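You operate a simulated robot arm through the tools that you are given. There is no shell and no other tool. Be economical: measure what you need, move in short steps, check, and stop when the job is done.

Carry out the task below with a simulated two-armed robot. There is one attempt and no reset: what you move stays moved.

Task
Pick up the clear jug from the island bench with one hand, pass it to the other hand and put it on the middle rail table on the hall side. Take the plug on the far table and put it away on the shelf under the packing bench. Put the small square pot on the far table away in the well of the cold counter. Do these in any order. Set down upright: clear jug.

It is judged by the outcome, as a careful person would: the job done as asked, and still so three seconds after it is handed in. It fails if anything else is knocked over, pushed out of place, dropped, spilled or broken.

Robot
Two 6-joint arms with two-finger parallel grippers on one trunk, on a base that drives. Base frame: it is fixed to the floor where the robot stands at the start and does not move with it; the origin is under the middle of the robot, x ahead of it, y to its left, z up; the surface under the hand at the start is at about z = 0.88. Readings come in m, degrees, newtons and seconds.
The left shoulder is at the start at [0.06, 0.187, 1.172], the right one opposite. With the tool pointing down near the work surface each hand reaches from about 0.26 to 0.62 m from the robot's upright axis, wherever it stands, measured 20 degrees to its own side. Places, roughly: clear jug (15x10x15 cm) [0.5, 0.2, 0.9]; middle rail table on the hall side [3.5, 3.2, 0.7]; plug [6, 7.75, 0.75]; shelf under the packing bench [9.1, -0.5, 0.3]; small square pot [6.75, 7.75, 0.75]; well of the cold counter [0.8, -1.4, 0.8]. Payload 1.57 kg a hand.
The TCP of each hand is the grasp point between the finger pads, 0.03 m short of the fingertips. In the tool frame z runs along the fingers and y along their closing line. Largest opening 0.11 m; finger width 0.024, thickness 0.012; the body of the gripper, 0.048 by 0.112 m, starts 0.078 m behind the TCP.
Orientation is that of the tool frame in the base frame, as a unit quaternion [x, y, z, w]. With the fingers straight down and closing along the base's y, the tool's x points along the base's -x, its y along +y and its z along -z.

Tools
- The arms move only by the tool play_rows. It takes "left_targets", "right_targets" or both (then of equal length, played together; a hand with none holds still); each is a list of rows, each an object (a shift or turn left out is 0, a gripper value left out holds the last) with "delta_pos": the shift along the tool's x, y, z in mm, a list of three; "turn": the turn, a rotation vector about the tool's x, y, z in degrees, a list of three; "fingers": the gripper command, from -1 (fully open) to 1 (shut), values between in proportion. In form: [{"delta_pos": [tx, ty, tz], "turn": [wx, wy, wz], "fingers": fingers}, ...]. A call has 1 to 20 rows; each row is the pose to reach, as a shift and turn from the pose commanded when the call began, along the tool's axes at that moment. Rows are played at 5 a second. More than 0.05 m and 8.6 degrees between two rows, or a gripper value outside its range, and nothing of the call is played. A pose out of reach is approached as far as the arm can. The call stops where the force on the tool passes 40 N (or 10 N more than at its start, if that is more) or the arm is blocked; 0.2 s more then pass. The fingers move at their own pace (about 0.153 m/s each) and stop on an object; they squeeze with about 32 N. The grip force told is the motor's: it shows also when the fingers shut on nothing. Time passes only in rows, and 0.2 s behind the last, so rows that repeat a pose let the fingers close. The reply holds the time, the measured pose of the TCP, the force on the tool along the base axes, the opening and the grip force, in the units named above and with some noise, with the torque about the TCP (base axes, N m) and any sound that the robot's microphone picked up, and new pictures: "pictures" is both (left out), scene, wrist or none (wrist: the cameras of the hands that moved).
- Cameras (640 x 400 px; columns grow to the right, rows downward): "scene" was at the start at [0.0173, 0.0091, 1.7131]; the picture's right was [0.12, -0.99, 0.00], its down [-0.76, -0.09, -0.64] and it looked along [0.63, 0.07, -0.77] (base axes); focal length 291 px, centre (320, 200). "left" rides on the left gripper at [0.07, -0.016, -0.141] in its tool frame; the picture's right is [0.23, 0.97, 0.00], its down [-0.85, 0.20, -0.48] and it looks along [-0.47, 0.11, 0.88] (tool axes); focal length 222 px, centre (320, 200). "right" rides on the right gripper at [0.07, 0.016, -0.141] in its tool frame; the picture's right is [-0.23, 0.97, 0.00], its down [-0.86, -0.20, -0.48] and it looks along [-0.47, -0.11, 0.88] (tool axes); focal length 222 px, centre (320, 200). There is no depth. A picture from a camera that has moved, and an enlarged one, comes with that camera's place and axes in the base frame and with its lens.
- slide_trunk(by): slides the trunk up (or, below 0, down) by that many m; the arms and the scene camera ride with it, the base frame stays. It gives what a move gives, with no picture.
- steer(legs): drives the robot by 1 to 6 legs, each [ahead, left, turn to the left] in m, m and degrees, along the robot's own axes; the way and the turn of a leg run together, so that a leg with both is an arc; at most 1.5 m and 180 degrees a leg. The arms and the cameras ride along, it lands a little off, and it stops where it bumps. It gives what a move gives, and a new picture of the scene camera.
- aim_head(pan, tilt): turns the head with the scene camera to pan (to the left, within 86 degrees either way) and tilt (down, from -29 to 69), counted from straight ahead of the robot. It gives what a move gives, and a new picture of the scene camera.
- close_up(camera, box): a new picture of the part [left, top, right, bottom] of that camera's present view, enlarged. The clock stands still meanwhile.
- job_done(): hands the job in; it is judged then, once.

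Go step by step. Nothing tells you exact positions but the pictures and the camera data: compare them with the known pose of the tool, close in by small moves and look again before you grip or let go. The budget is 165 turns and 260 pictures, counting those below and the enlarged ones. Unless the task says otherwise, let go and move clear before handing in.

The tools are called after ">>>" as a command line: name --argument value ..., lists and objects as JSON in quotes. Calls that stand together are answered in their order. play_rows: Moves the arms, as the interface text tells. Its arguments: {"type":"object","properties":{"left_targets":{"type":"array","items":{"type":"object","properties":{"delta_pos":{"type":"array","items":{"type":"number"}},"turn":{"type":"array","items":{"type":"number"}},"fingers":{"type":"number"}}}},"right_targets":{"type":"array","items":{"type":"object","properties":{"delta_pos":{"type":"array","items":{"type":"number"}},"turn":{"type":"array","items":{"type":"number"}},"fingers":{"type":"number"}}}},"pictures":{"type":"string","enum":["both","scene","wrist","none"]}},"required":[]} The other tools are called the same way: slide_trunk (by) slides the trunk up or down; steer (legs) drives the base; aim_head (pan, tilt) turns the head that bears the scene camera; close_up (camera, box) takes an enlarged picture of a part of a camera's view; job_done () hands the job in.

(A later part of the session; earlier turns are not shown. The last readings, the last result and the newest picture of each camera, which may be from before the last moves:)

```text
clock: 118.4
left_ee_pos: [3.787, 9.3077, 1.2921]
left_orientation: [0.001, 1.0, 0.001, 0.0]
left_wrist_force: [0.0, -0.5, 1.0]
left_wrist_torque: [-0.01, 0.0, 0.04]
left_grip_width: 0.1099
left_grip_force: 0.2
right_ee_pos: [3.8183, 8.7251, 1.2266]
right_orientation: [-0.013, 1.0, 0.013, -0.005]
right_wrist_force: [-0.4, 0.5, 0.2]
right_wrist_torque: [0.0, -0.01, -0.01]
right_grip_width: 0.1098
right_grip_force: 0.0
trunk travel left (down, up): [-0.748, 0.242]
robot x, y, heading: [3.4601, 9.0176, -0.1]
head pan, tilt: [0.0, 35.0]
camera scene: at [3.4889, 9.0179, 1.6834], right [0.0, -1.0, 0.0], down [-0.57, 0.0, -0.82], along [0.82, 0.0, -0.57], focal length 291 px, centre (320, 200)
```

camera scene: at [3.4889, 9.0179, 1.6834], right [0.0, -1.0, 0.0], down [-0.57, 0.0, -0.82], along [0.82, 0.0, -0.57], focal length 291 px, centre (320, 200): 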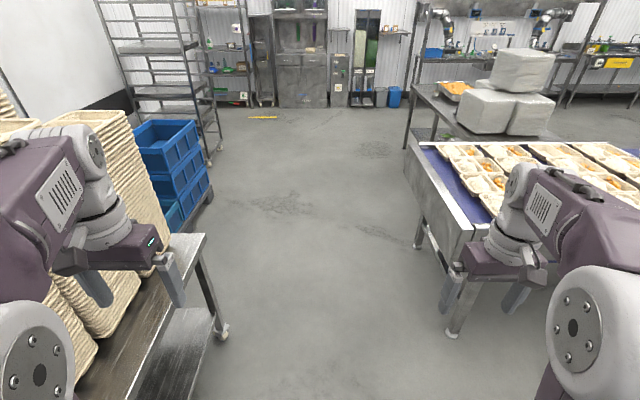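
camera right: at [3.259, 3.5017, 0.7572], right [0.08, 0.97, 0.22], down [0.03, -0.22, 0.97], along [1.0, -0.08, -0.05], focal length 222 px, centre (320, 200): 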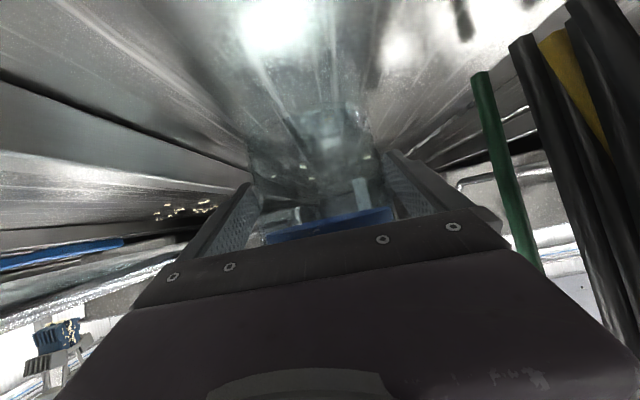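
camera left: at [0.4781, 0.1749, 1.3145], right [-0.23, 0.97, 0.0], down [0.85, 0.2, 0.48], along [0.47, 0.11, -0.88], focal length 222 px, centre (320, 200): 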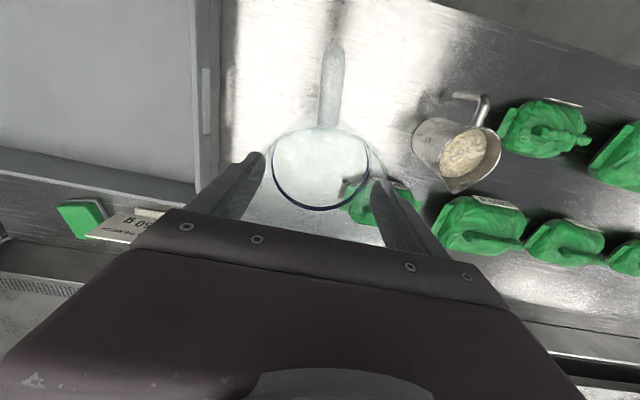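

>>> steer --legs '[[1.4, -0.02, 0], [1.3, 0.1, 0], [0, 0, -90]]'

>>> close_up --camera "scene" --box '[160, 40, 480, 240]'

```text
clock: 135.4
left_ee_pos: [6.4558, 8.7575, 1.293]
left_orientation: [0.709, 0.706, 0.0, 0.0]
left_wrist_force: [-0.6, -0.2, 0.1]
left_wrist_torque: [0.01, -0.01, 0.02]
left_grip_width: 0.1101
left_grip_force: 0.0
right_ee_pos: [5.8738, 8.7282, 1.2247]
right_orientation: [0.698, 0.716, 0.012, 0.007]
right_wrist_force: [-0.4, -0.2, 0.3]
right_wrist_torque: [0.03, 0.01, 0.02]
right_grip_width: 0.1098
right_grip_force: 0.1
trunk travel left (down, up): [-0.748, 0.242]
robot x, y, heading: [6.1625, 9.0823, -90.3]
head pan, tilt: [0.0, 35.0]
camera scene: at [6.1672, 9.058, 1.6833], right [-1.0, 0.0, 0.0], down [0.0, 0.57, -0.82], along [0.0, -0.82, -0.57], focal length 291 px, centre (320, 200)
```

scene: 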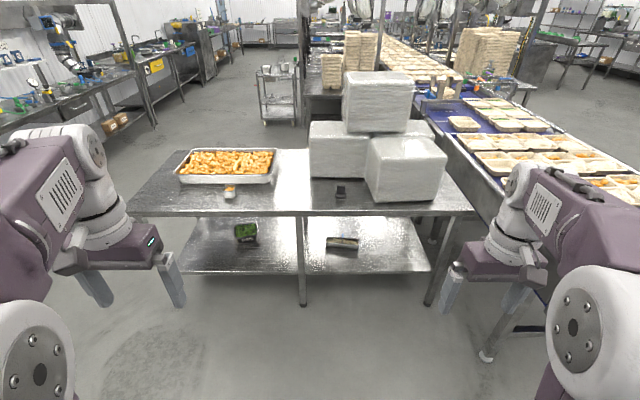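

```text
2.00 times, centred on (320, 140) of scene
camera zoom: at [6.1672, 9.058, 1.6833], right [-1.0, 0.0, 0.0], down [0.0, 0.57, -0.82], along [0.0, -0.82, -0.57], focal length 583 px, centre (320, 320)
```

zoom: 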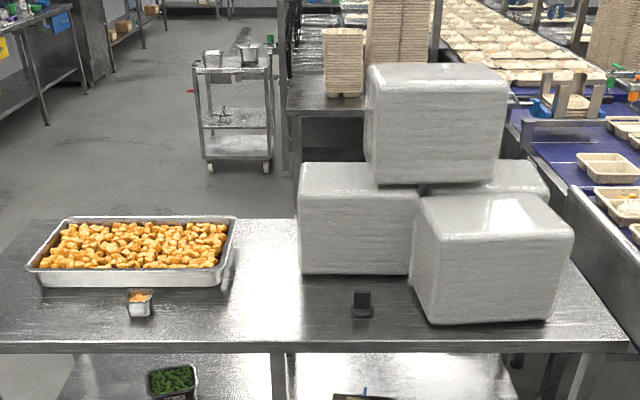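

The plug (dark, by the grey blocks) and the small square pot (by the tray of chunks) are on this far table. I'll approach so that the right hand takes the plug and the left the pot.

>>> steer --legs '[[0.72, 0.2, 0.3]]'

>>> aim_head --pan 0 --tilt 50

>>> close_up --camera "scene" --box '[200, 100, 440, 250]'

```text
clock: 139.5
left_ee_pos: [6.6584, 8.039, 1.2936]
left_orientation: [0.706, 0.709, 0.0, 0.001]
left_wrist_force: [0.2, 0.8, 0.3]
left_wrist_torque: [-0.01, -0.01, 0.0]
left_grip_width: 0.11
left_grip_force: 0.1
right_ee_pos: [6.0763, 8.0031, 1.2267]
right_orientation: [0.695, 0.719, 0.012, 0.005]
right_wrist_force: [-0.5, -0.5, -0.2]
right_wrist_torque: [0.01, -0.01, 0.01]
right_grip_width: 0.1096
right_grip_force: 0.0
trunk travel left (down, up): [-0.748, 0.242]
robot x, y, heading: [6.365, 8.3645, -89.9]
head pan, tilt: [0.0, 35.0]
camera scene: at [6.367, 8.3351, 1.6833], right [-1.0, -0.01, 0.0], down [0.0, 0.57, -0.82], along [0.0, -0.82, -0.57], focal length 291 px, centre (320, 200)
```

scene: 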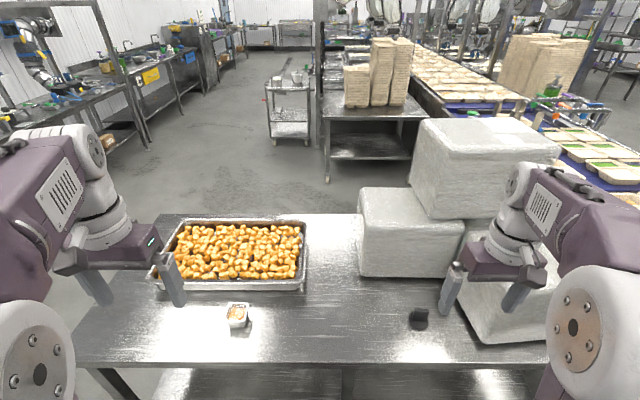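

```text
clock: 140.2
left_ee_pos: [6.6596, 8.0377, 1.2913]
left_orientation: [0.705, 0.71, 0.0, 0.0]
left_wrist_force: [0.7, -0.5, -0.4]
left_wrist_torque: [0.0, -0.01, 0.0]
left_grip_width: 0.1098
left_grip_force: 0.0
right_ee_pos: [6.0764, 8.0001, 1.2259]
right_orientation: [0.695, 0.719, 0.013, 0.006]
right_wrist_force: [-0.7, 0.5, 0.4]
right_wrist_torque: [0.0, -0.01, 0.05]
right_grip_width: 0.1101
right_grip_force: 0.0
trunk travel left (down, up): [-0.748, 0.242]
robot x, y, heading: [6.3624, 8.3623, -90.0]
head pan, tilt: [0.0, 50.0]
camera scene: at [6.3674, 8.3447, 1.6616], right [-1.0, -0.01, 0.0], down [0.0, 0.77, -0.64], along [0.0, -0.64, -0.77], focal length 291 px, centre (320, 200)
```

scene: 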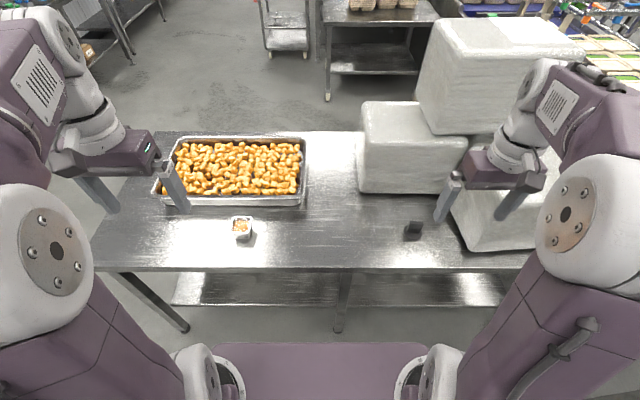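

```text
2.67 times, centred on (320, 175) of scene
camera zoom: at [6.3674, 8.3447, 1.6616], right [-1.0, -0.01, 0.0], down [0.0, 0.77, -0.64], along [0.0, -0.64, -0.77], focal length 777 px, centre (320, 267)
```

zoom: 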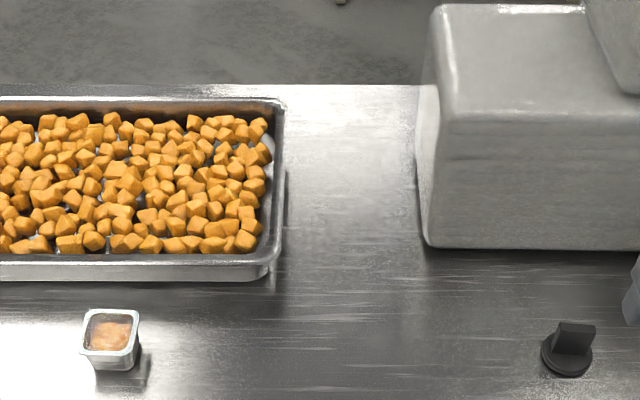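

>>> close_up --camera "right" --box '[0, 0, 640, 400]'

>>> close_up --camera "left" --box '[0, 0, 640, 400]'

```text
1.00 times, centred on (320, 200) of right (not enlarged: the box is as wide or as high as the picture)
camera zoom: at [6.0868, 8.0704, 1.3678], right [0.98, -0.19, 0.02], down [-0.18, -0.87, 0.47], along [-0.07, -0.46, -0.88], focal length 222 px, centre (320, 200)
```

zoom: 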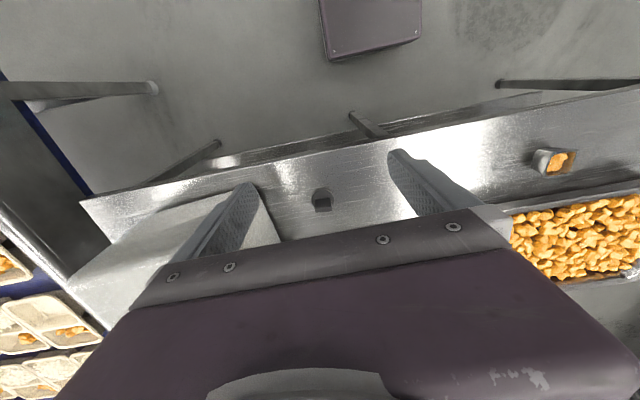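

```text
1.00 times, centred on (320, 200) of left (not enlarged: the box is as wide or as high as the picture)
camera zoom: at [6.6424, 8.1061, 1.433], right [0.97, 0.23, 0.0], down [0.2, -0.85, 0.48], along [0.11, -0.47, -0.88], focal length 222 px, centre (320, 200)
```

zoom: 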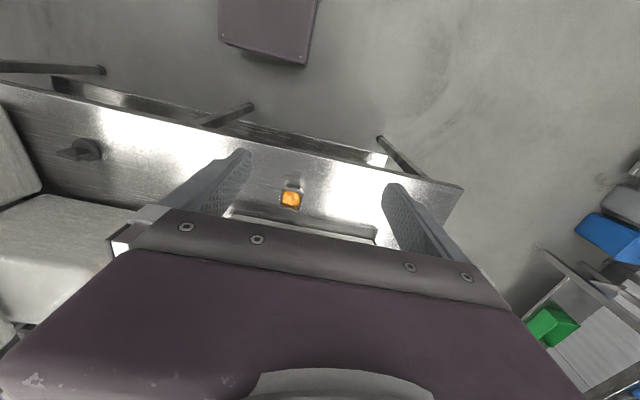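

Triangulated: plug at about [6.048, 7.782, 0.82], pot at about [6.631, 7.785, top 0.85], table top about 0.80. I'll nudge the base closer and centre it.

>>> steer --legs '[[0.08, -0.025, 0]]'

>>> close_up --camera "right" --box '[240, 120, 400, 240]'

>>> close_up --camera "left" --box '[220, 140, 380, 240]'

```text
clock: 141.3
left_ee_pos: [6.6355, 7.9607, 1.2927]
left_orientation: [0.705, 0.709, -0.002, 0.001]
left_wrist_force: [-0.2, 0.8, -0.2]
left_wrist_torque: [-0.04, 0.02, -0.03]
left_grip_width: 0.11
left_grip_force: 0.1
right_ee_pos: [6.053, 7.9249, 1.2266]
right_orientation: [0.695, 0.719, 0.011, 0.007]
right_wrist_force: [-0.4, -0.4, 0.1]
right_wrist_torque: [0.01, 0.03, -0.02]
right_grip_width: 0.11
right_grip_force: 0.1
trunk travel left (down, up): [-0.748, 0.242]
robot x, y, heading: [6.3397, 8.2833, -89.9]
head pan, tilt: [0.0, 50.0]
camera scene: at [6.3441, 8.2691, 1.6616], right [-1.0, 0.0, 0.0], down [0.0, 0.76, -0.64], along [0.0, -0.64, -0.76], focal length 291 px, centre (320, 200)
```

scene: 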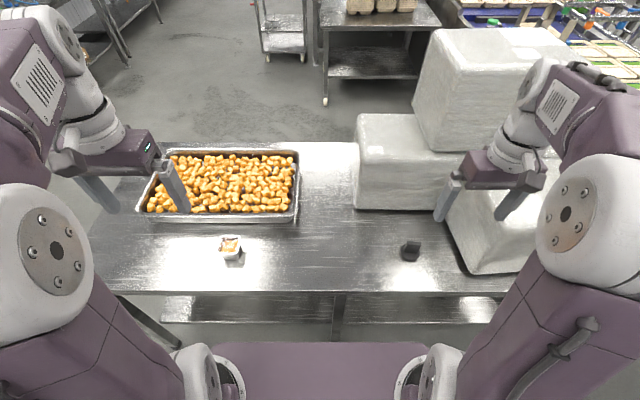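

```text
3.33 times, centred on (320, 180) of right
camera zoom: at [6.0632, 7.9942, 1.3689], right [0.98, -0.19, 0.02], down [-0.18, -0.86, 0.47], along [-0.07, -0.46, -0.88], focal length 740 px, centre (320, 267)
```

zoom: 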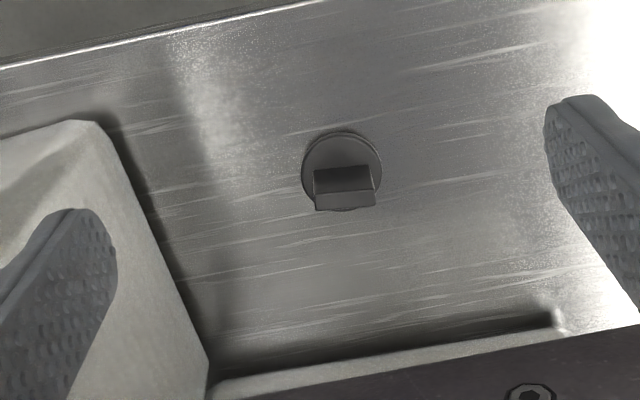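

```text
4.00 times, centred on (300, 190) of left
camera zoom: at [6.6188, 8.0298, 1.4336], right [0.97, 0.23, 0.0], down [0.2, -0.85, 0.48], along [0.11, -0.47, -0.88], focal length 888 px, centre (400, 240)
```

zoom: 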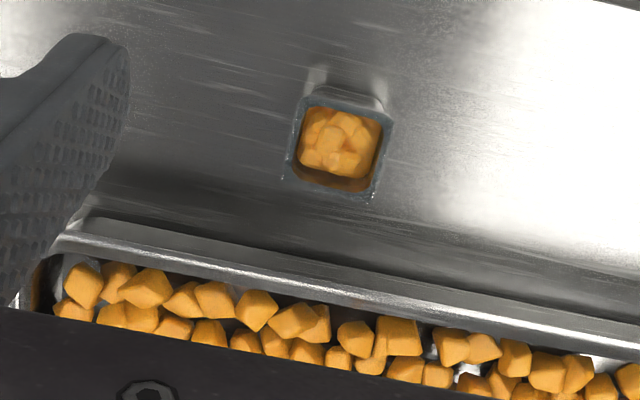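

The plug has a disc with an upright tab; I'll turn the right hand 90° to pinch the tab across its thin side, clear of the blocks. Both hands move to hover positions.

>>> play_rows --right_targets '[{"delta_pos": [-12, 0, 10], "turn": [0, 0, 8]}, {"delta_pos": [-24, 0, 25], "turn": [0, 0, 16]}, {"delta_pos": [-36, 0, 40], "turn": [0, 0, 24]}, {"delta_pos": [-48, 0, 55], "turn": [0, 0, 32]}, {"delta_pos": [-60, 0, 70], "turn": [0, 0, 40]}, {"delta_pos": [-72, 0, 85], "turn": [0, 0, 48]}, {"delta_pos": [-84, 0, 100], "turn": [0, 0, 56]}, {"delta_pos": [-96, 0, 115], "turn": [0, 0, 64]}, {"delta_pos": [-110, 0, 130], "turn": [0, 0, 72]}, {"delta_pos": [-125, 0, 140], "turn": [0, 0, 80]}, {"delta_pos": [-140, 0, 150], "turn": [0, 0, 88]}, {"delta_pos": [-145, 0, 150], "turn": [0, 0, 88]}]' --left_targets '[{"delta_pos": [-20, 0, 25]}, {"delta_pos": [-40, 0, 55]}, {"delta_pos": [-60, -1, 85]}, {"delta_pos": [-80, -1, 115]}, {"delta_pos": [-100, -2, 145]}, {"delta_pos": [-120, -3, 175]}, {"delta_pos": [-140, -3, 205]}, {"delta_pos": [-160, -3, 235]}, {"delta_pos": [-175, -3, 265]}, {"delta_pos": [-182, -3, 285]}, {"delta_pos": [-182, -3, 293]}, {"delta_pos": [-182, -3, 293]}]' --pictures "both"

```text
clock: 143.9
left_ee_pos: [6.6321, 7.7754, 0.9982]
left_orientation: [0.705, 0.709, 0.0, 0.0]
left_wrist_force: [0.1, 0.4, 0.2]
left_wrist_torque: [0.04, 0.02, -0.01]
left_grip_width: 0.1101
left_grip_force: 0.0
right_ee_pos: [6.0605, 7.7785, 1.0735]
right_orientation: [0.999, 0.034, 0.013, -0.004]
right_wrist_force: [-0.5, 0.0, -0.6]
right_wrist_torque: [-0.02, 0.02, -0.01]
right_grip_width: 0.1104
right_grip_force: 0.1
trunk travel left (down, up): [-0.748, 0.242]
robot x, y, heading: [6.3419, 8.2823, -89.7]
head pan, tilt: [0.0, 50.0]
camera scene: at [6.3429, 8.2653, 1.6616], right [-1.0, 0.0, 0.0], down [0.0, 0.77, -0.64], along [0.0, -0.64, -0.77], focal length 291 px, centre (320, 200)
camera right: at [6.1279, 7.7656, 1.2167], right [-0.16, -0.99, -0.01], down [-0.88, 0.14, 0.46], along [-0.45, 0.09, -0.89], focal length 222 px, centre (320, 200)
camera left: at [6.616, 7.8444, 1.1403], right [0.97, 0.23, 0.0], down [0.2, -0.85, 0.48], along [0.11, -0.47, -0.88], focal length 222 px, centre (320, 200)
```

scene: 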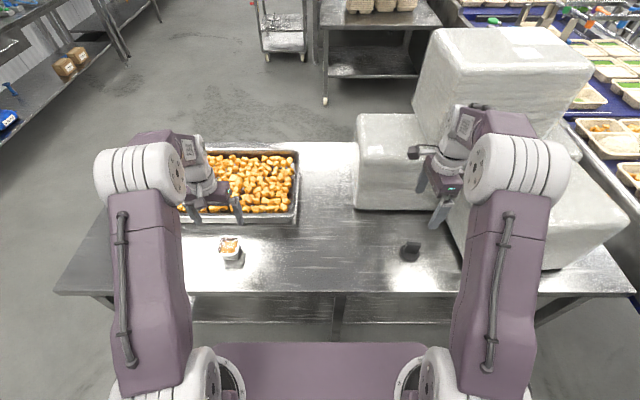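
right: 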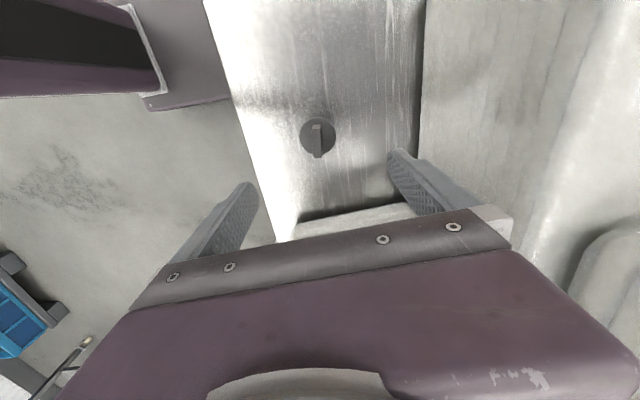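
left: 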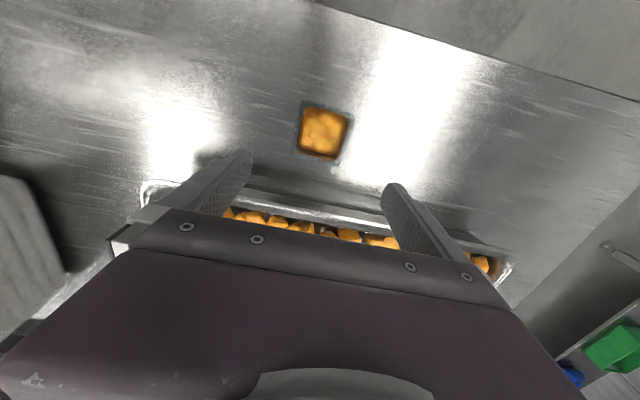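

>>> close_up --camera "right" --box '[240, 80, 420, 220]'

>>> close_up --camera "left" --box '[240, 80, 420, 220]'

>>> close_up --camera "scene" --box '[340, 140, 520, 300]'

```text
2.86 times, centred on (330, 150) of right
camera zoom: at [6.1279, 7.7656, 1.2167], right [-0.16, -0.99, -0.01], down [-0.88, 0.14, 0.46], along [-0.45, 0.09, -0.89], focal length 635 px, centre (291, 343)
```

zoom: 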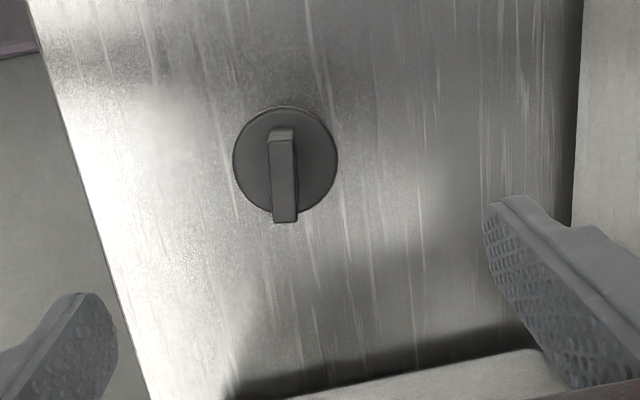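

```text
2.86 times, centred on (330, 150) of left
camera zoom: at [6.616, 7.8444, 1.1403], right [0.97, 0.23, 0.0], down [0.2, -0.85, 0.48], along [0.11, -0.47, -0.88], focal length 635 px, centre (291, 343)
```

zoom: 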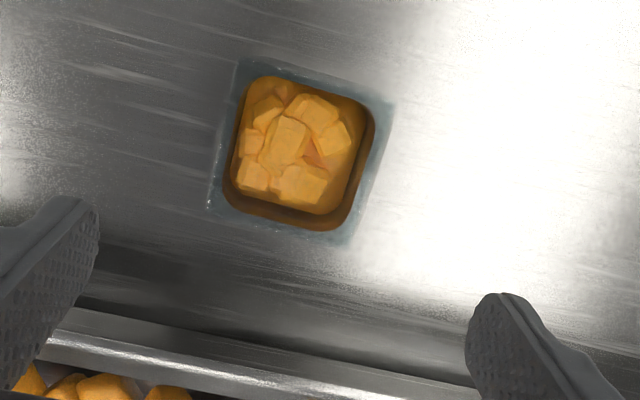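

```text
2.50 times, centred on (430, 220) of scene
camera zoom: at [6.3429, 8.2653, 1.6616], right [-1.0, 0.0, 0.0], down [0.0, 0.77, -0.64], along [0.0, -0.64, -0.77], focal length 728 px, centre (45, 150)
```

zoom: 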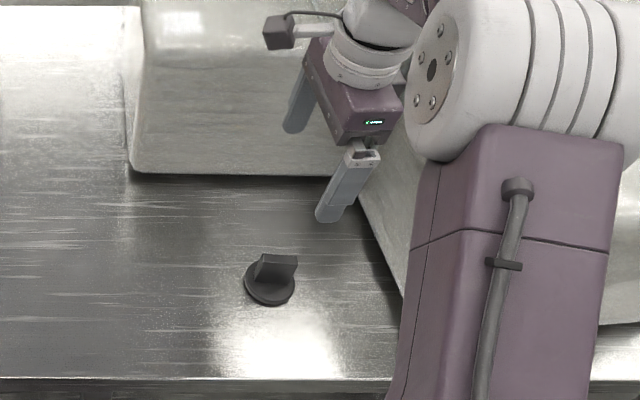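

Tab at [6.046, 7.790], pot centre [6.633, 7.784] and square to the hand. I'll descend both partway and re-check.

>>> play_rows --right_targets '[{"delta_pos": [-8, -5, 30]}, {"delta_pos": [-16, -11, 65]}, {"delta_pos": [-19, -11, 100]}, {"delta_pos": [-19, -11, 135]}, {"delta_pos": [-19, -11, 165]}, {"delta_pos": [-19, -11, 165]}]' --left_targets '[{"delta_pos": [4, 0, 25]}, {"delta_pos": [8, 1, 50]}, {"delta_pos": [8, 1, 75]}, {"delta_pos": [8, 1, 100]}, {"delta_pos": [8, 1, 110]}, {"delta_pos": [8, 1, 110]}]' --pictures "none"

>>> close_up --camera "right" --box '[180, 20, 480, 240]'

>>> close_up --camera "left" --box '[180, 20, 480, 240]'

>>> close_up --camera "scene" --box '[340, 140, 520, 300]'

```text
clock: 145.3
left_ee_pos: [6.6347, 7.7831, 0.8897]
left_orientation: [0.705, 0.709, 0.001, 0.0]
left_wrist_force: [0.1, 0.8, -0.7]
left_wrist_torque: [0.03, -0.01, 0.01]
left_grip_width: 0.11
left_grip_force: 0.1
right_ee_pos: [6.0457, 7.7893, 0.9093]
right_orientation: [0.999, 0.036, 0.013, -0.004]
right_wrist_force: [0.1, -0.7, -0.4]
right_wrist_torque: [0.02, 0.0, 0.01]
right_grip_width: 0.1102
right_grip_force: 0.0
trunk travel left (down, up): [-0.748, 0.242]
robot x, y, heading: [6.3404, 8.2832, -89.5]
head pan, tilt: [0.0, 50.0]
```

```text
1.82 times, centred on (330, 130) of right
camera zoom: at [6.1129, 7.778, 1.0519], right [-0.16, -0.99, -0.01], down [-0.88, 0.14, 0.46], along [-0.45, 0.08, -0.89], focal length 404 px, centre (302, 327)
```

zoom: 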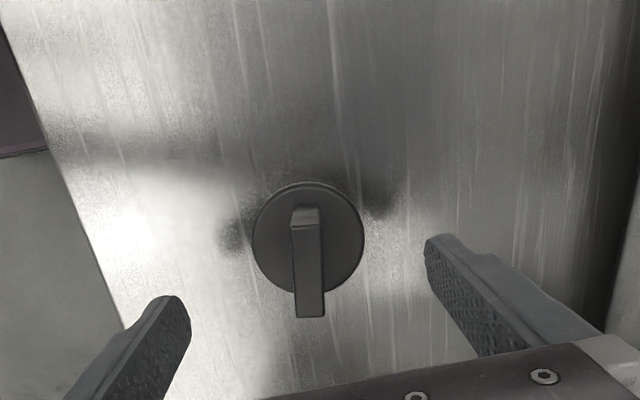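

```text
1.82 times, centred on (330, 130) of left
camera zoom: at [6.6172, 7.8528, 1.0306], right [0.97, 0.23, 0.0], down [0.2, -0.85, 0.48], along [0.11, -0.47, -0.88], focal length 404 px, centre (302, 327)
```

zoom: 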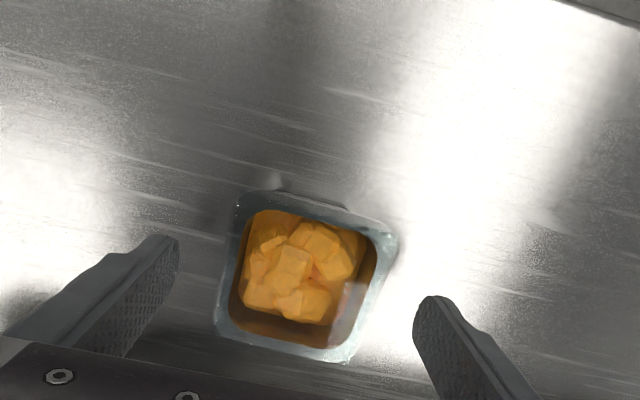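

```text
2.50 times, centred on (430, 220) of scene
camera zoom: at [6.3431, 8.2658, 1.6616], right [-1.0, 0.0, 0.0], down [0.0, 0.77, -0.64], along [0.0, -0.64, -0.77], focal length 728 px, centre (45, 150)
```

zoom: 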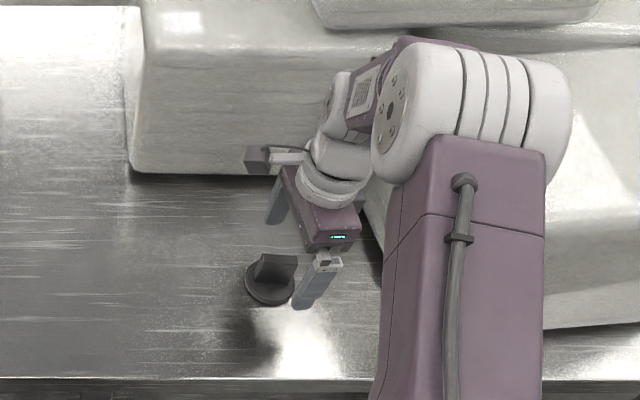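

Both well aligned. I'll go down the last few centimetres.

>>> play_rows --right_targets '[{"delta_pos": [0, 0, 20]}, {"delta_pos": [0, 0, 40]}, {"delta_pos": [-1, 0, 52]}, {"delta_pos": [-1, 0, 56]}, {"delta_pos": [-1, 0, 56]}]' --left_targets '[{"delta_pos": [0, 0, 20]}, {"delta_pos": [0, 0, 40]}, {"delta_pos": [0, 0, 50]}, {"delta_pos": [0, 0, 54]}, {"delta_pos": [0, 0, 54]}]' --pictures "wrist"

>>> close_up --camera "scene" --box '[180, 140, 540, 320]'

```text
clock: 146.1
left_ee_pos: [6.6334, 7.7843, 0.8501]
left_orientation: [0.706, 0.708, 0.0, 0.0]
left_wrist_force: [-3.8, 13.7, 24.2]
left_wrist_torque: [0.26, 1.61, -0.5]
left_grip_width: 0.11
left_grip_force: 0.1
right_ee_pos: [6.0467, 7.7912, 0.8635]
right_orientation: [0.999, 0.036, 0.014, -0.003]
right_wrist_force: [0.0, -0.4, 0.7]
right_wrist_torque: [0.05, -0.01, -0.01]
right_grip_width: 0.1098
right_grip_force: 0.1
trunk travel left (down, up): [-0.748, 0.242]
robot x, y, heading: [6.345, 8.2836, -89.6]
head pan, tilt: [0.0, 50.0]
stopped in row 3 (left hand): the force on the tool passed its limit at 43 N (the readings are from after the stop); the commanded pose is now the measured one
camera right: at [6.1131, 7.7798, 1.0073], right [-0.16, -0.99, -0.01], down [-0.88, 0.14, 0.46], along [-0.45, 0.08, -0.89], focal length 222 px, centre (320, 200)
camera left: at [6.6167, 7.8537, 0.9913], right [0.97, 0.23, 0.0], down [0.2, -0.85, 0.48], along [0.11, -0.47, -0.88], focal length 222 px, centre (320, 200)
```

right: 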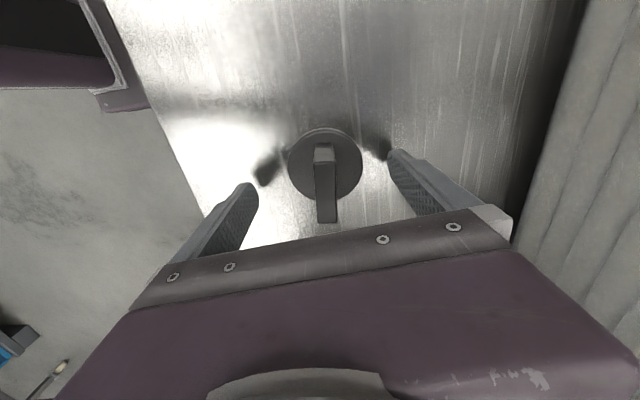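
left: 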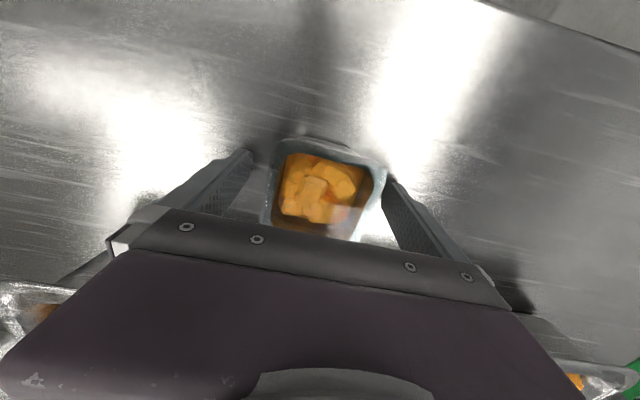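

```text
1.78 times, centred on (360, 230) of scene
camera zoom: at [6.3414, 8.2692, 1.6618], right [-1.0, -0.01, 0.0], down [0.0, 0.76, -0.64], along [0.0, -0.64, -0.76], focal length 518 px, centre (249, 147)
```

zoom: 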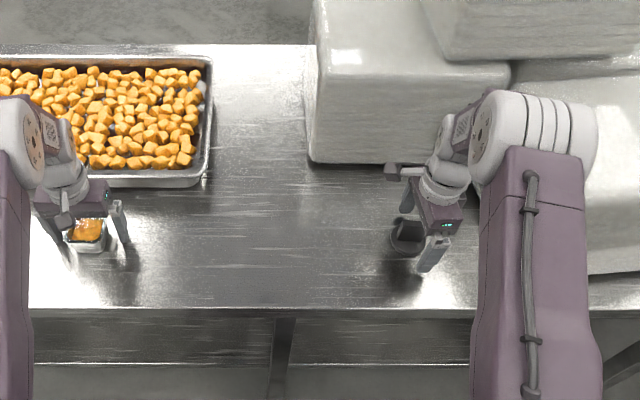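

The left fingertips touched the table, so its top is at about z = 0.82; the right fingers are therefore already at the right height around the tab. I'll lift the left 4 mm and close both gently.

>>> play_rows --left_targets '[{"delta_pos": [0, 0, -5]}, {"delta_pos": [0, 0, -5], "fingers": 0}, {"delta_pos": [0, 0, -5], "fingers": 1}, {"delta_pos": [0, 0, -5], "fingers": 1}, {"delta_pos": [0, 0, -5], "fingers": 1}]' --right_targets '[{}, {"fingers": 0}, {"fingers": 1}, {"fingers": 1}, {"fingers": 1}]' --pictures "wrist"

```text
clock: 147.3
left_ee_pos: [6.6345, 7.7818, 0.8532]
left_orientation: [0.705, 0.709, -0.001, 0.002]
left_wrist_force: [0.2, 0.5, -0.2]
left_wrist_torque: [-0.01, -0.02, -0.02]
left_grip_width: 0.0678
left_grip_force: 31.8
right_ee_pos: [6.0475, 7.7905, 0.8636]
right_orientation: [0.999, 0.034, 0.013, -0.004]
right_wrist_force: [-1.7, 0.3, 4.1]
right_wrist_torque: [-0.19, -0.03, -0.02]
right_grip_width: 0.0137
right_grip_force: 30.3
trunk travel left (down, up): [-0.748, 0.242]
robot x, y, heading: [6.3419, 8.2781, -89.6]
head pan, tilt: [0.0, 50.0]
camera right: at [6.114, 7.7775, 1.0065], right [-0.16, -0.99, -0.01], down [-0.88, 0.14, 0.46], along [-0.45, 0.08, -0.89], focal length 222 px, centre (320, 200)
camera left: at [6.6179, 7.8511, 0.9938], right [0.97, 0.23, 0.0], down [0.2, -0.85, 0.48], along [0.11, -0.47, -0.88], focal length 222 px, centre (320, 200)
```

right: 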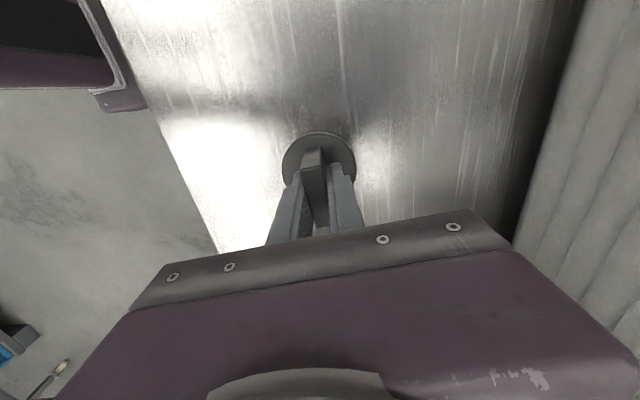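
left: 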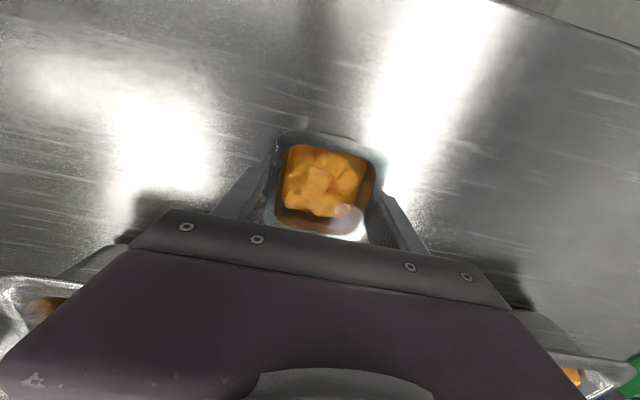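

Both are gripped (pot 6.8 cm, tab 1.4 cm). I'll lift both gently.

>>> play_rows --left_targets '[{"delta_pos": [0, 0, -15]}, {"delta_pos": [0, 0, -35]}, {"delta_pos": [0, 0, -60]}, {"delta_pos": [0, 0, -90]}, {"delta_pos": [0, 0, -120]}, {"delta_pos": [0, 0, -150]}, {"delta_pos": [0, 0, -180]}, {"delta_pos": [0, 0, -200]}, {"delta_pos": [0, 0, -200]}]' --right_targets '[{"delta_pos": [0, 0, -15]}, {"delta_pos": [0, 0, -35]}, {"delta_pos": [0, 0, -60]}, {"delta_pos": [0, 0, -90]}, {"delta_pos": [0, 0, -120]}, {"delta_pos": [0, 0, -150]}, {"delta_pos": [0, 0, -180]}, {"delta_pos": [0, 0, -200]}, {"delta_pos": [0, 0, -200]}]' --pictures "both"

```text
clock: 149.3
left_ee_pos: [6.6355, 7.7806, 1.052]
left_orientation: [0.705, 0.709, -0.001, 0.002]
left_wrist_force: [0.2, -0.2, -0.7]
left_wrist_torque: [-0.02, 0.01, -0.02]
left_grip_width: 0.0678
left_grip_force: 32.2
right_ee_pos: [6.0418, 7.7881, 1.0633]
right_orientation: [0.999, 0.035, 0.013, -0.005]
right_wrist_force: [0.4, 0.1, -0.6]
right_wrist_torque: [0.02, -0.01, 0.0]
right_grip_width: 0.0136
right_grip_force: 30.3
trunk travel left (down, up): [-0.748, 0.242]
robot x, y, heading: [6.3436, 8.2815, -89.9]
head pan, tilt: [0.0, 50.0]
camera scene: at [6.343, 8.2641, 1.6615], right [-1.0, -0.01, 0.0], down [0.0, 0.77, -0.64], along [0.0, -0.64, -0.77], focal length 291 px, centre (320, 200)
camera right: at [6.1079, 7.775, 1.2059], right [-0.16, -0.99, -0.01], down [-0.88, 0.13, 0.46], along [-0.45, 0.08, -0.89], focal length 222 px, centre (320, 200)
camera left: at [6.6181, 7.8507, 1.1933], right [0.97, 0.23, 0.0], down [0.2, -0.85, 0.48], along [0.11, -0.47, -0.88], focal length 222 px, centre (320, 200)
```

scene: 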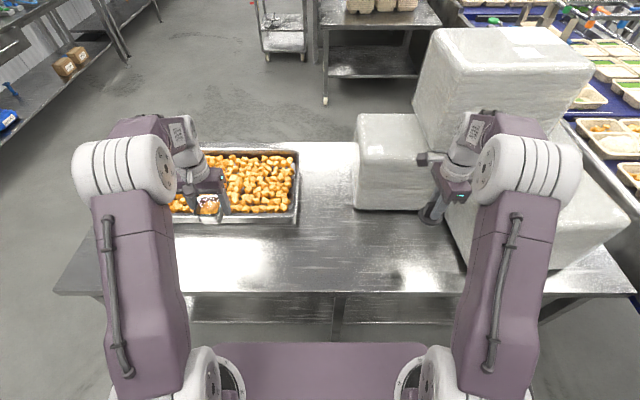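
right: 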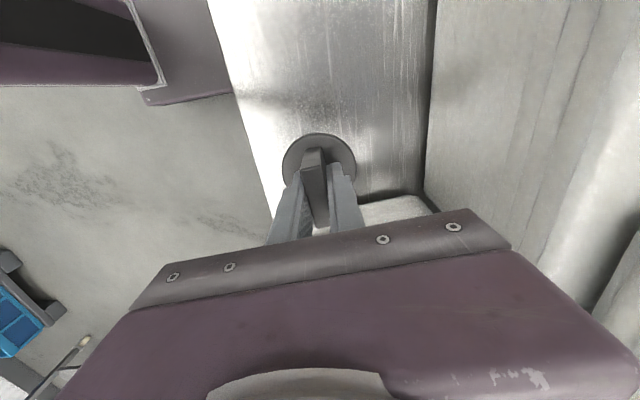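
left: 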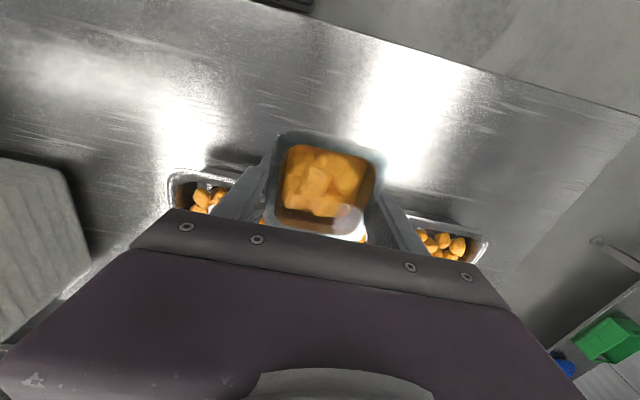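

Both items are held well. I'll back off, draw the hands in, and look for the way toward the packing bench.

>>> steer --legs '[[-0.55, 0, 0]]'

>>> play_rows --left_targets '[{"delta_pos": [20, 0, -15]}, {"delta_pos": [40, 0, -30]}, {"delta_pos": [65, 0, -45]}, {"delta_pos": [90, 0, -60]}, {"delta_pos": [115, 0, -75]}, {"delta_pos": [140, 0, -90]}, {"delta_pos": [160, 0, -100]}, {"delta_pos": [160, 0, -100]}]' --right_targets '[{"delta_pos": [0, -20, -15]}, {"delta_pos": [0, -40, -30]}, {"delta_pos": [0, -65, -45]}, {"delta_pos": [0, -90, -60]}, {"delta_pos": [0, -115, -75]}, {"delta_pos": [0, -140, -90]}, {"delta_pos": [0, -160, -100]}, {"delta_pos": [0, -160, -100]}]' --pictures "none"

>>> aim_head --pan 25 --tilt 12

```text
clock: 152.4
left_ee_pos: [6.6311, 8.3334, 1.0499]
left_orientation: [0.707, 0.707, 0.0, 0.0]
left_wrist_force: [-0.4, 0.1, -1.9]
left_wrist_torque: [0.0, 0.02, -0.01]
left_grip_width: 0.0676
left_grip_force: 32.2
right_ee_pos: [6.0373, 8.3415, 1.0619]
right_orientation: [0.999, 0.033, 0.013, -0.005]
right_wrist_force: [0.6, 0.4, -1.2]
right_wrist_torque: [0.0, 0.02, -0.01]
right_grip_width: 0.0135
right_grip_force: 29.9
trunk travel left (down, up): [-0.748, 0.242]
robot x, y, heading: [6.3408, 8.8396, -89.5]
head pan, tilt: [0.0, 50.0]
camera scene: at [6.3411, 8.8175, 1.6615], right [-1.0, 0.0, 0.0], down [0.0, 0.77, -0.64], along [0.0, -0.64, -0.77], focal length 291 px, centre (320, 200)
```

scene: 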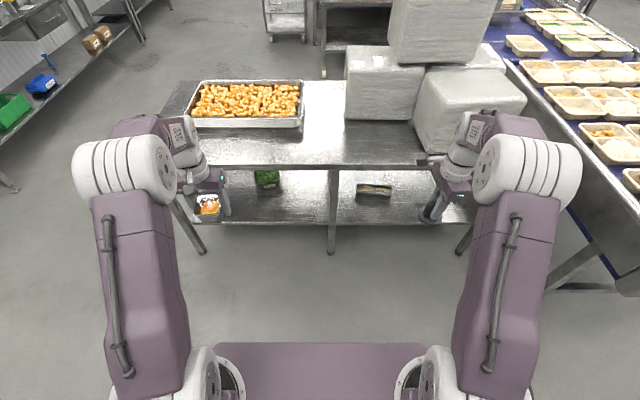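

```text
clock: 154.2
left_ee_pos: [6.6305, 8.4934, 1.1516]
left_orientation: [0.706, 0.708, 0.0, 0.001]
left_wrist_force: [0.1, -0.3, -2.0]
left_wrist_torque: [0.0, 0.01, -0.04]
left_grip_width: 0.0675
left_grip_force: 31.2
right_ee_pos: [6.0238, 8.5006, 1.1646]
right_orientation: [0.999, 0.033, 0.013, -0.004]
right_wrist_force: [-0.3, -0.1, -1.1]
right_wrist_torque: [0.01, -0.01, -0.01]
right_grip_width: 0.0136
right_grip_force: 30.4
trunk travel left (down, up): [-0.748, 0.242]
robot x, y, heading: [6.34, 8.8358, -89.9]
head pan, tilt: [0.0, 50.0]
```

```text
clock: 155.3
left_ee_pos: [6.6315, 8.4936, 1.1521]
left_orientation: [0.708, 0.707, -0.001, 0.001]
left_wrist_force: [-0.1, 0.6, -1.0]
left_wrist_torque: [-0.02, 0.02, 0.04]
left_grip_width: 0.0678
left_grip_force: 32.4
right_ee_pos: [6.0229, 8.5013, 1.1635]
right_orientation: [0.999, 0.033, 0.013, -0.005]
right_wrist_force: [0.2, -0.2, -1.4]
right_wrist_torque: [0.01, -0.05, 0.02]
right_grip_width: 0.0137
right_grip_force: 30.0
trunk travel left (down, up): [-0.748, 0.242]
robot x, y, heading: [6.3395, 8.8347, -89.6]
head pan, tilt: [25.0, 12.0]
camera scene: at [6.3804, 8.8114, 1.7201], right [-0.91, -0.42, 0.0], down [-0.09, 0.19, -0.98], along [0.41, -0.89, -0.21], focal length 291 px, centre (320, 200)
```

scene: 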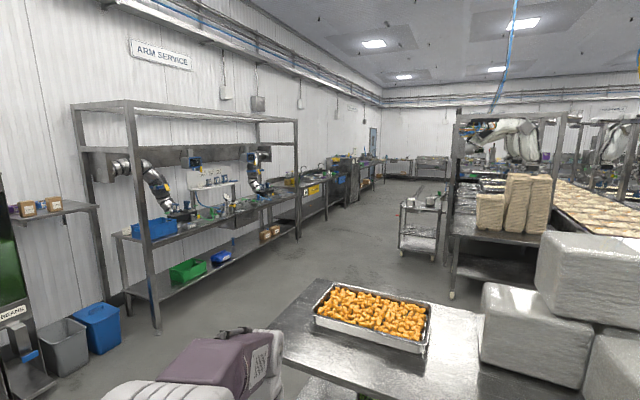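

A clear corridor (x ≈ 7.2–8.7) runs along the wall toward the packing bench. I'll drive into it and down.

>>> steer --legs '[[0, 1.5, 0], [1.45, 0.05, 0], [1.45, 0, 0], [1.45, 0, 0], [1.2, 0, 0]]'

>>> aim_head --pan 15 --tilt 15

```text
clock: 188.7
left_ee_pos: [8.2512, 2.9604, 1.1521]
left_orientation: [0.7, 0.714, 0.0, 0.001]
left_wrist_force: [-0.4, 0.6, -1.5]
left_wrist_torque: [0.0, -0.02, -0.01]
left_grip_width: 0.0677
left_grip_force: 31.5
right_ee_pos: [7.643, 2.9532, 1.1633]
right_orientation: [0.999, 0.043, 0.013, -0.004]
right_wrist_force: [0.3, -0.1, -1.9]
right_wrist_torque: [0.01, -0.01, 0.01]
right_grip_width: 0.0136
right_grip_force: 30.2
trunk travel left (down, up): [-0.748, 0.242]
robot x, y, heading: [7.9541, 3.2949, -88.6]
head pan, tilt: [25.0, 12.0]
camera scene: at [7.9941, 3.2707, 1.7202], right [-0.9, -0.44, 0.0], down [-0.09, 0.19, -0.98], along [0.43, -0.88, -0.21], focal length 291 px, centre (320, 200)
```

scene: 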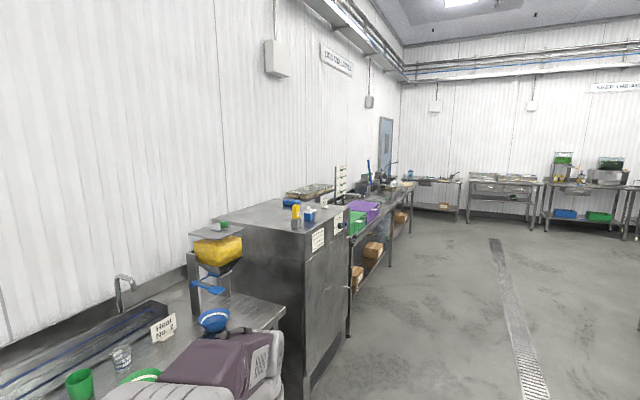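

```text
clock: 189.5
left_ee_pos: [8.2505, 2.9589, 1.1514]
left_orientation: [0.699, 0.715, -0.002, 0.002]
left_wrist_force: [-1.1, 0.3, -0.9]
left_wrist_torque: [-0.03, 0.0, 0.0]
left_grip_width: 0.0676
left_grip_force: 31.7
right_ee_pos: [7.6442, 2.9527, 1.1626]
right_orientation: [0.999, 0.044, 0.013, -0.004]
right_wrist_force: [-0.2, 0.7, -0.7]
right_wrist_torque: [0.01, 0.01, 0.0]
right_grip_width: 0.0135
right_grip_force: 30.2
trunk travel left (down, up): [-0.748, 0.242]
robot x, y, heading: [7.9531, 3.2931, -88.9]
head pan, tilt: [15.0, 15.0]
camera scene: at [7.979, 3.2638, 1.7153], right [-0.96, -0.28, 0.0], down [-0.07, 0.25, -0.97], along [0.27, -0.93, -0.26], focal length 291 px, centre (320, 200)
```

scene: 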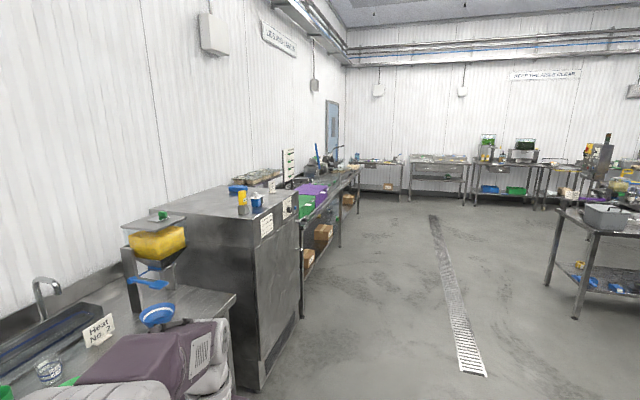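

The packing bench (with green and purple boxes on top, brown boxes on its shelf) begins at y ≈ 1.1, front at x ≈ 8.75. I'll drive to y ≈ −0.4 and turn to face it.

>>> steer --legs '[[1.3, -0.05, 0], [1.3, -0.05, 0], [1.1, 0, 0], [0, 0, 89]]'

>>> aim_head --pan 0 --tilt 35

```text
clock: 211.1
left_ee_pos: [8.2763, -0.1139, 1.1517]
left_orientation: [0.01, 1.0, 0.0, 0.001]
left_wrist_force: [0.2, 0.7, -1.5]
left_wrist_torque: [0.0, 0.02, -0.02]
left_grip_width: 0.0679
left_grip_force: 31.9
right_ee_pos: [8.2582, -0.7214, 1.1628]
right_orientation: [0.69, 0.723, 0.007, -0.012]
right_wrist_force: [-0.8, 0.3, -0.5]
right_wrist_torque: [-0.02, 0.01, -0.03]
right_grip_width: 0.0136
right_grip_force: 30.2
trunk travel left (down, up): [-0.748, 0.242]
robot x, y, heading: [7.9295, -0.3965, -0.8]
head pan, tilt: [15.0, 15.0]
camera scene: at [7.9616, -0.374, 1.7153], right [0.24, -0.97, 0.0], down [-0.25, -0.06, -0.97], along [0.94, 0.23, -0.26], focal length 291 px, centre (320, 200)
```

scene: 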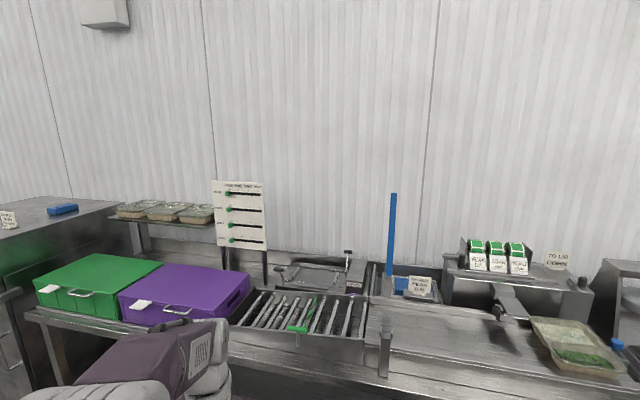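

```text
clock: 211.9
left_ee_pos: [8.2773, -0.1135, 1.1513]
left_orientation: [0.01, 1.0, 0.001, 0.002]
left_wrist_force: [0.7, 0.2, -2.7]
left_wrist_torque: [0.01, 0.01, 0.02]
left_grip_width: 0.0677
left_grip_force: 32.4
right_ee_pos: [8.2573, -0.7196, 1.1634]
right_orientation: [0.69, 0.724, 0.007, -0.012]
right_wrist_force: [-0.7, 0.2, -1.2]
right_wrist_torque: [-0.01, 0.0, 0.0]
right_grip_width: 0.0138
right_grip_force: 30.3
trunk travel left (down, up): [-0.748, 0.242]
robot x, y, heading: [7.9291, -0.4028, -1.1]
head pan, tilt: [0.0, 35.0]
camera scene: at [7.959, -0.3978, 1.6834], right [-0.02, -1.0, 0.0], down [-0.57, 0.01, -0.82], along [0.82, -0.02, -0.57], focal length 291 px, centre (320, 200)
```

scene: 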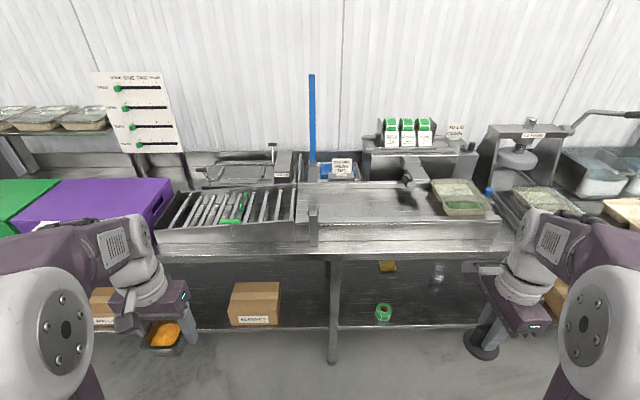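

The shelf has a clear spot right of the green roll, near [8.88, −0.95]. I'll draw the left hand (pot) back and up, then shift the base to the right and closer.

>>> play_rows --left_targets '[{"delta_pos": [20, 0, -30]}, {"delta_pos": [40, 0, -60]}, {"delta_pos": [60, 0, -90]}, {"delta_pos": [80, 0, -120]}, {"delta_pos": [90, 0, -150]}, {"delta_pos": [90, 0, -150]}]' --pictures "none"

>>> steer --legs '[[0.2, -0.3, 1]]'

>>> aim_head --pan -15 --tilt 45

```text
clock: 213.3
left_ee_pos: [8.1874, -0.1123, 1.3006]
left_orientation: [0.01, 1.0, 0.001, 0.002]
left_wrist_force: [0.4, -0.2, -1.3]
left_wrist_torque: [-0.01, -0.02, -0.04]
left_grip_width: 0.0676
left_grip_force: 32.0
right_ee_pos: [8.2584, -0.7207, 1.1631]
right_orientation: [0.691, 0.723, 0.006, -0.013]
right_wrist_force: [0.1, -0.1, -1.4]
right_wrist_torque: [-0.03, 0.03, 0.01]
right_grip_width: 0.0137
right_grip_force: 29.8
trunk travel left (down, up): [-0.748, 0.242]
robot x, y, heading: [7.9325, -0.3973, -1.2]
head pan, tilt: [0.0, 35.0]
```

```text
clock: 215.6
left_ee_pos: [8.3763, -0.4071, 1.3007]
left_orientation: [-0.002, 1.0, -0.001, 0.001]
left_wrist_force: [-0.7, -0.3, -1.4]
left_wrist_torque: [0.0, 0.02, 0.0]
left_grip_width: 0.0678
left_grip_force: 31.8
right_ee_pos: [8.463, -1.0143, 1.1634]
right_orientation: [0.682, 0.731, 0.006, -0.012]
right_wrist_force: [0.2, 0.3, -2.1]
right_wrist_torque: [0.0, 0.0, 0.0]
right_grip_width: 0.0139
right_grip_force: 31.0
trunk travel left (down, up): [-0.748, 0.242]
robot x, y, heading: [8.128, -0.7032, 0.1]
head pan, tilt: [0.0, 35.0]
camera scene: at [8.1558, -0.6986, 1.6833], right [0.0, -1.0, 0.0], down [-0.57, 0.0, -0.82], along [0.82, 0.0, -0.57], focal length 291 px, centre (320, 200)
```

scene: 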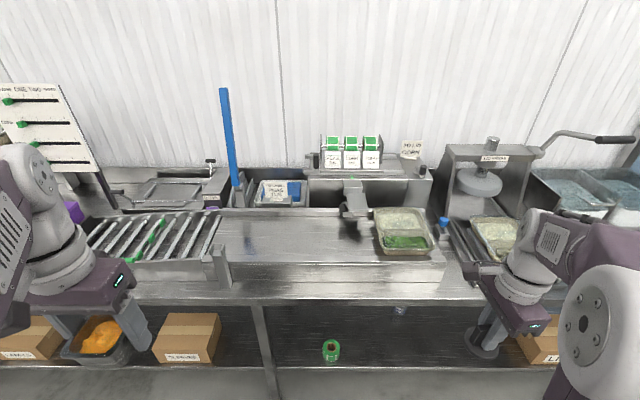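

```text
clock: 216.4
left_ee_pos: [8.3784, -0.41, 1.3012]
left_orientation: [-0.001, 1.0, 0.001, 0.002]
left_wrist_force: [0.9, -0.9, -0.8]
left_wrist_torque: [0.01, -0.01, -0.01]
left_grip_width: 0.0677
left_grip_force: 31.7
right_ee_pos: [8.4639, -1.0153, 1.163]
right_orientation: [0.682, 0.731, 0.007, -0.012]
right_wrist_force: [1.0, 0.0, -1.5]
right_wrist_torque: [-0.03, 0.01, -0.02]
right_grip_width: 0.0136
right_grip_force: 30.4
trunk travel left (down, up): [-0.748, 0.242]
robot x, y, heading: [8.1267, -0.7006, 0.1]
head pan, tilt: [-15.0, 45.0]
camera scene: at [8.148, -0.7218, 1.6685], right [-0.25, -0.97, 0.0], down [-0.68, 0.18, -0.71], along [0.68, -0.18, -0.71], focal length 291 px, centre (320, 200)
```

scene: 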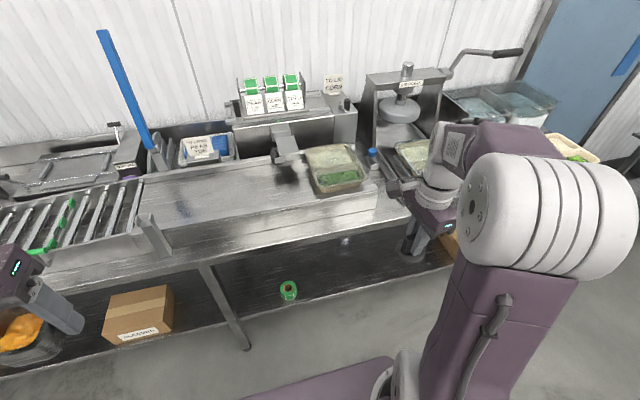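

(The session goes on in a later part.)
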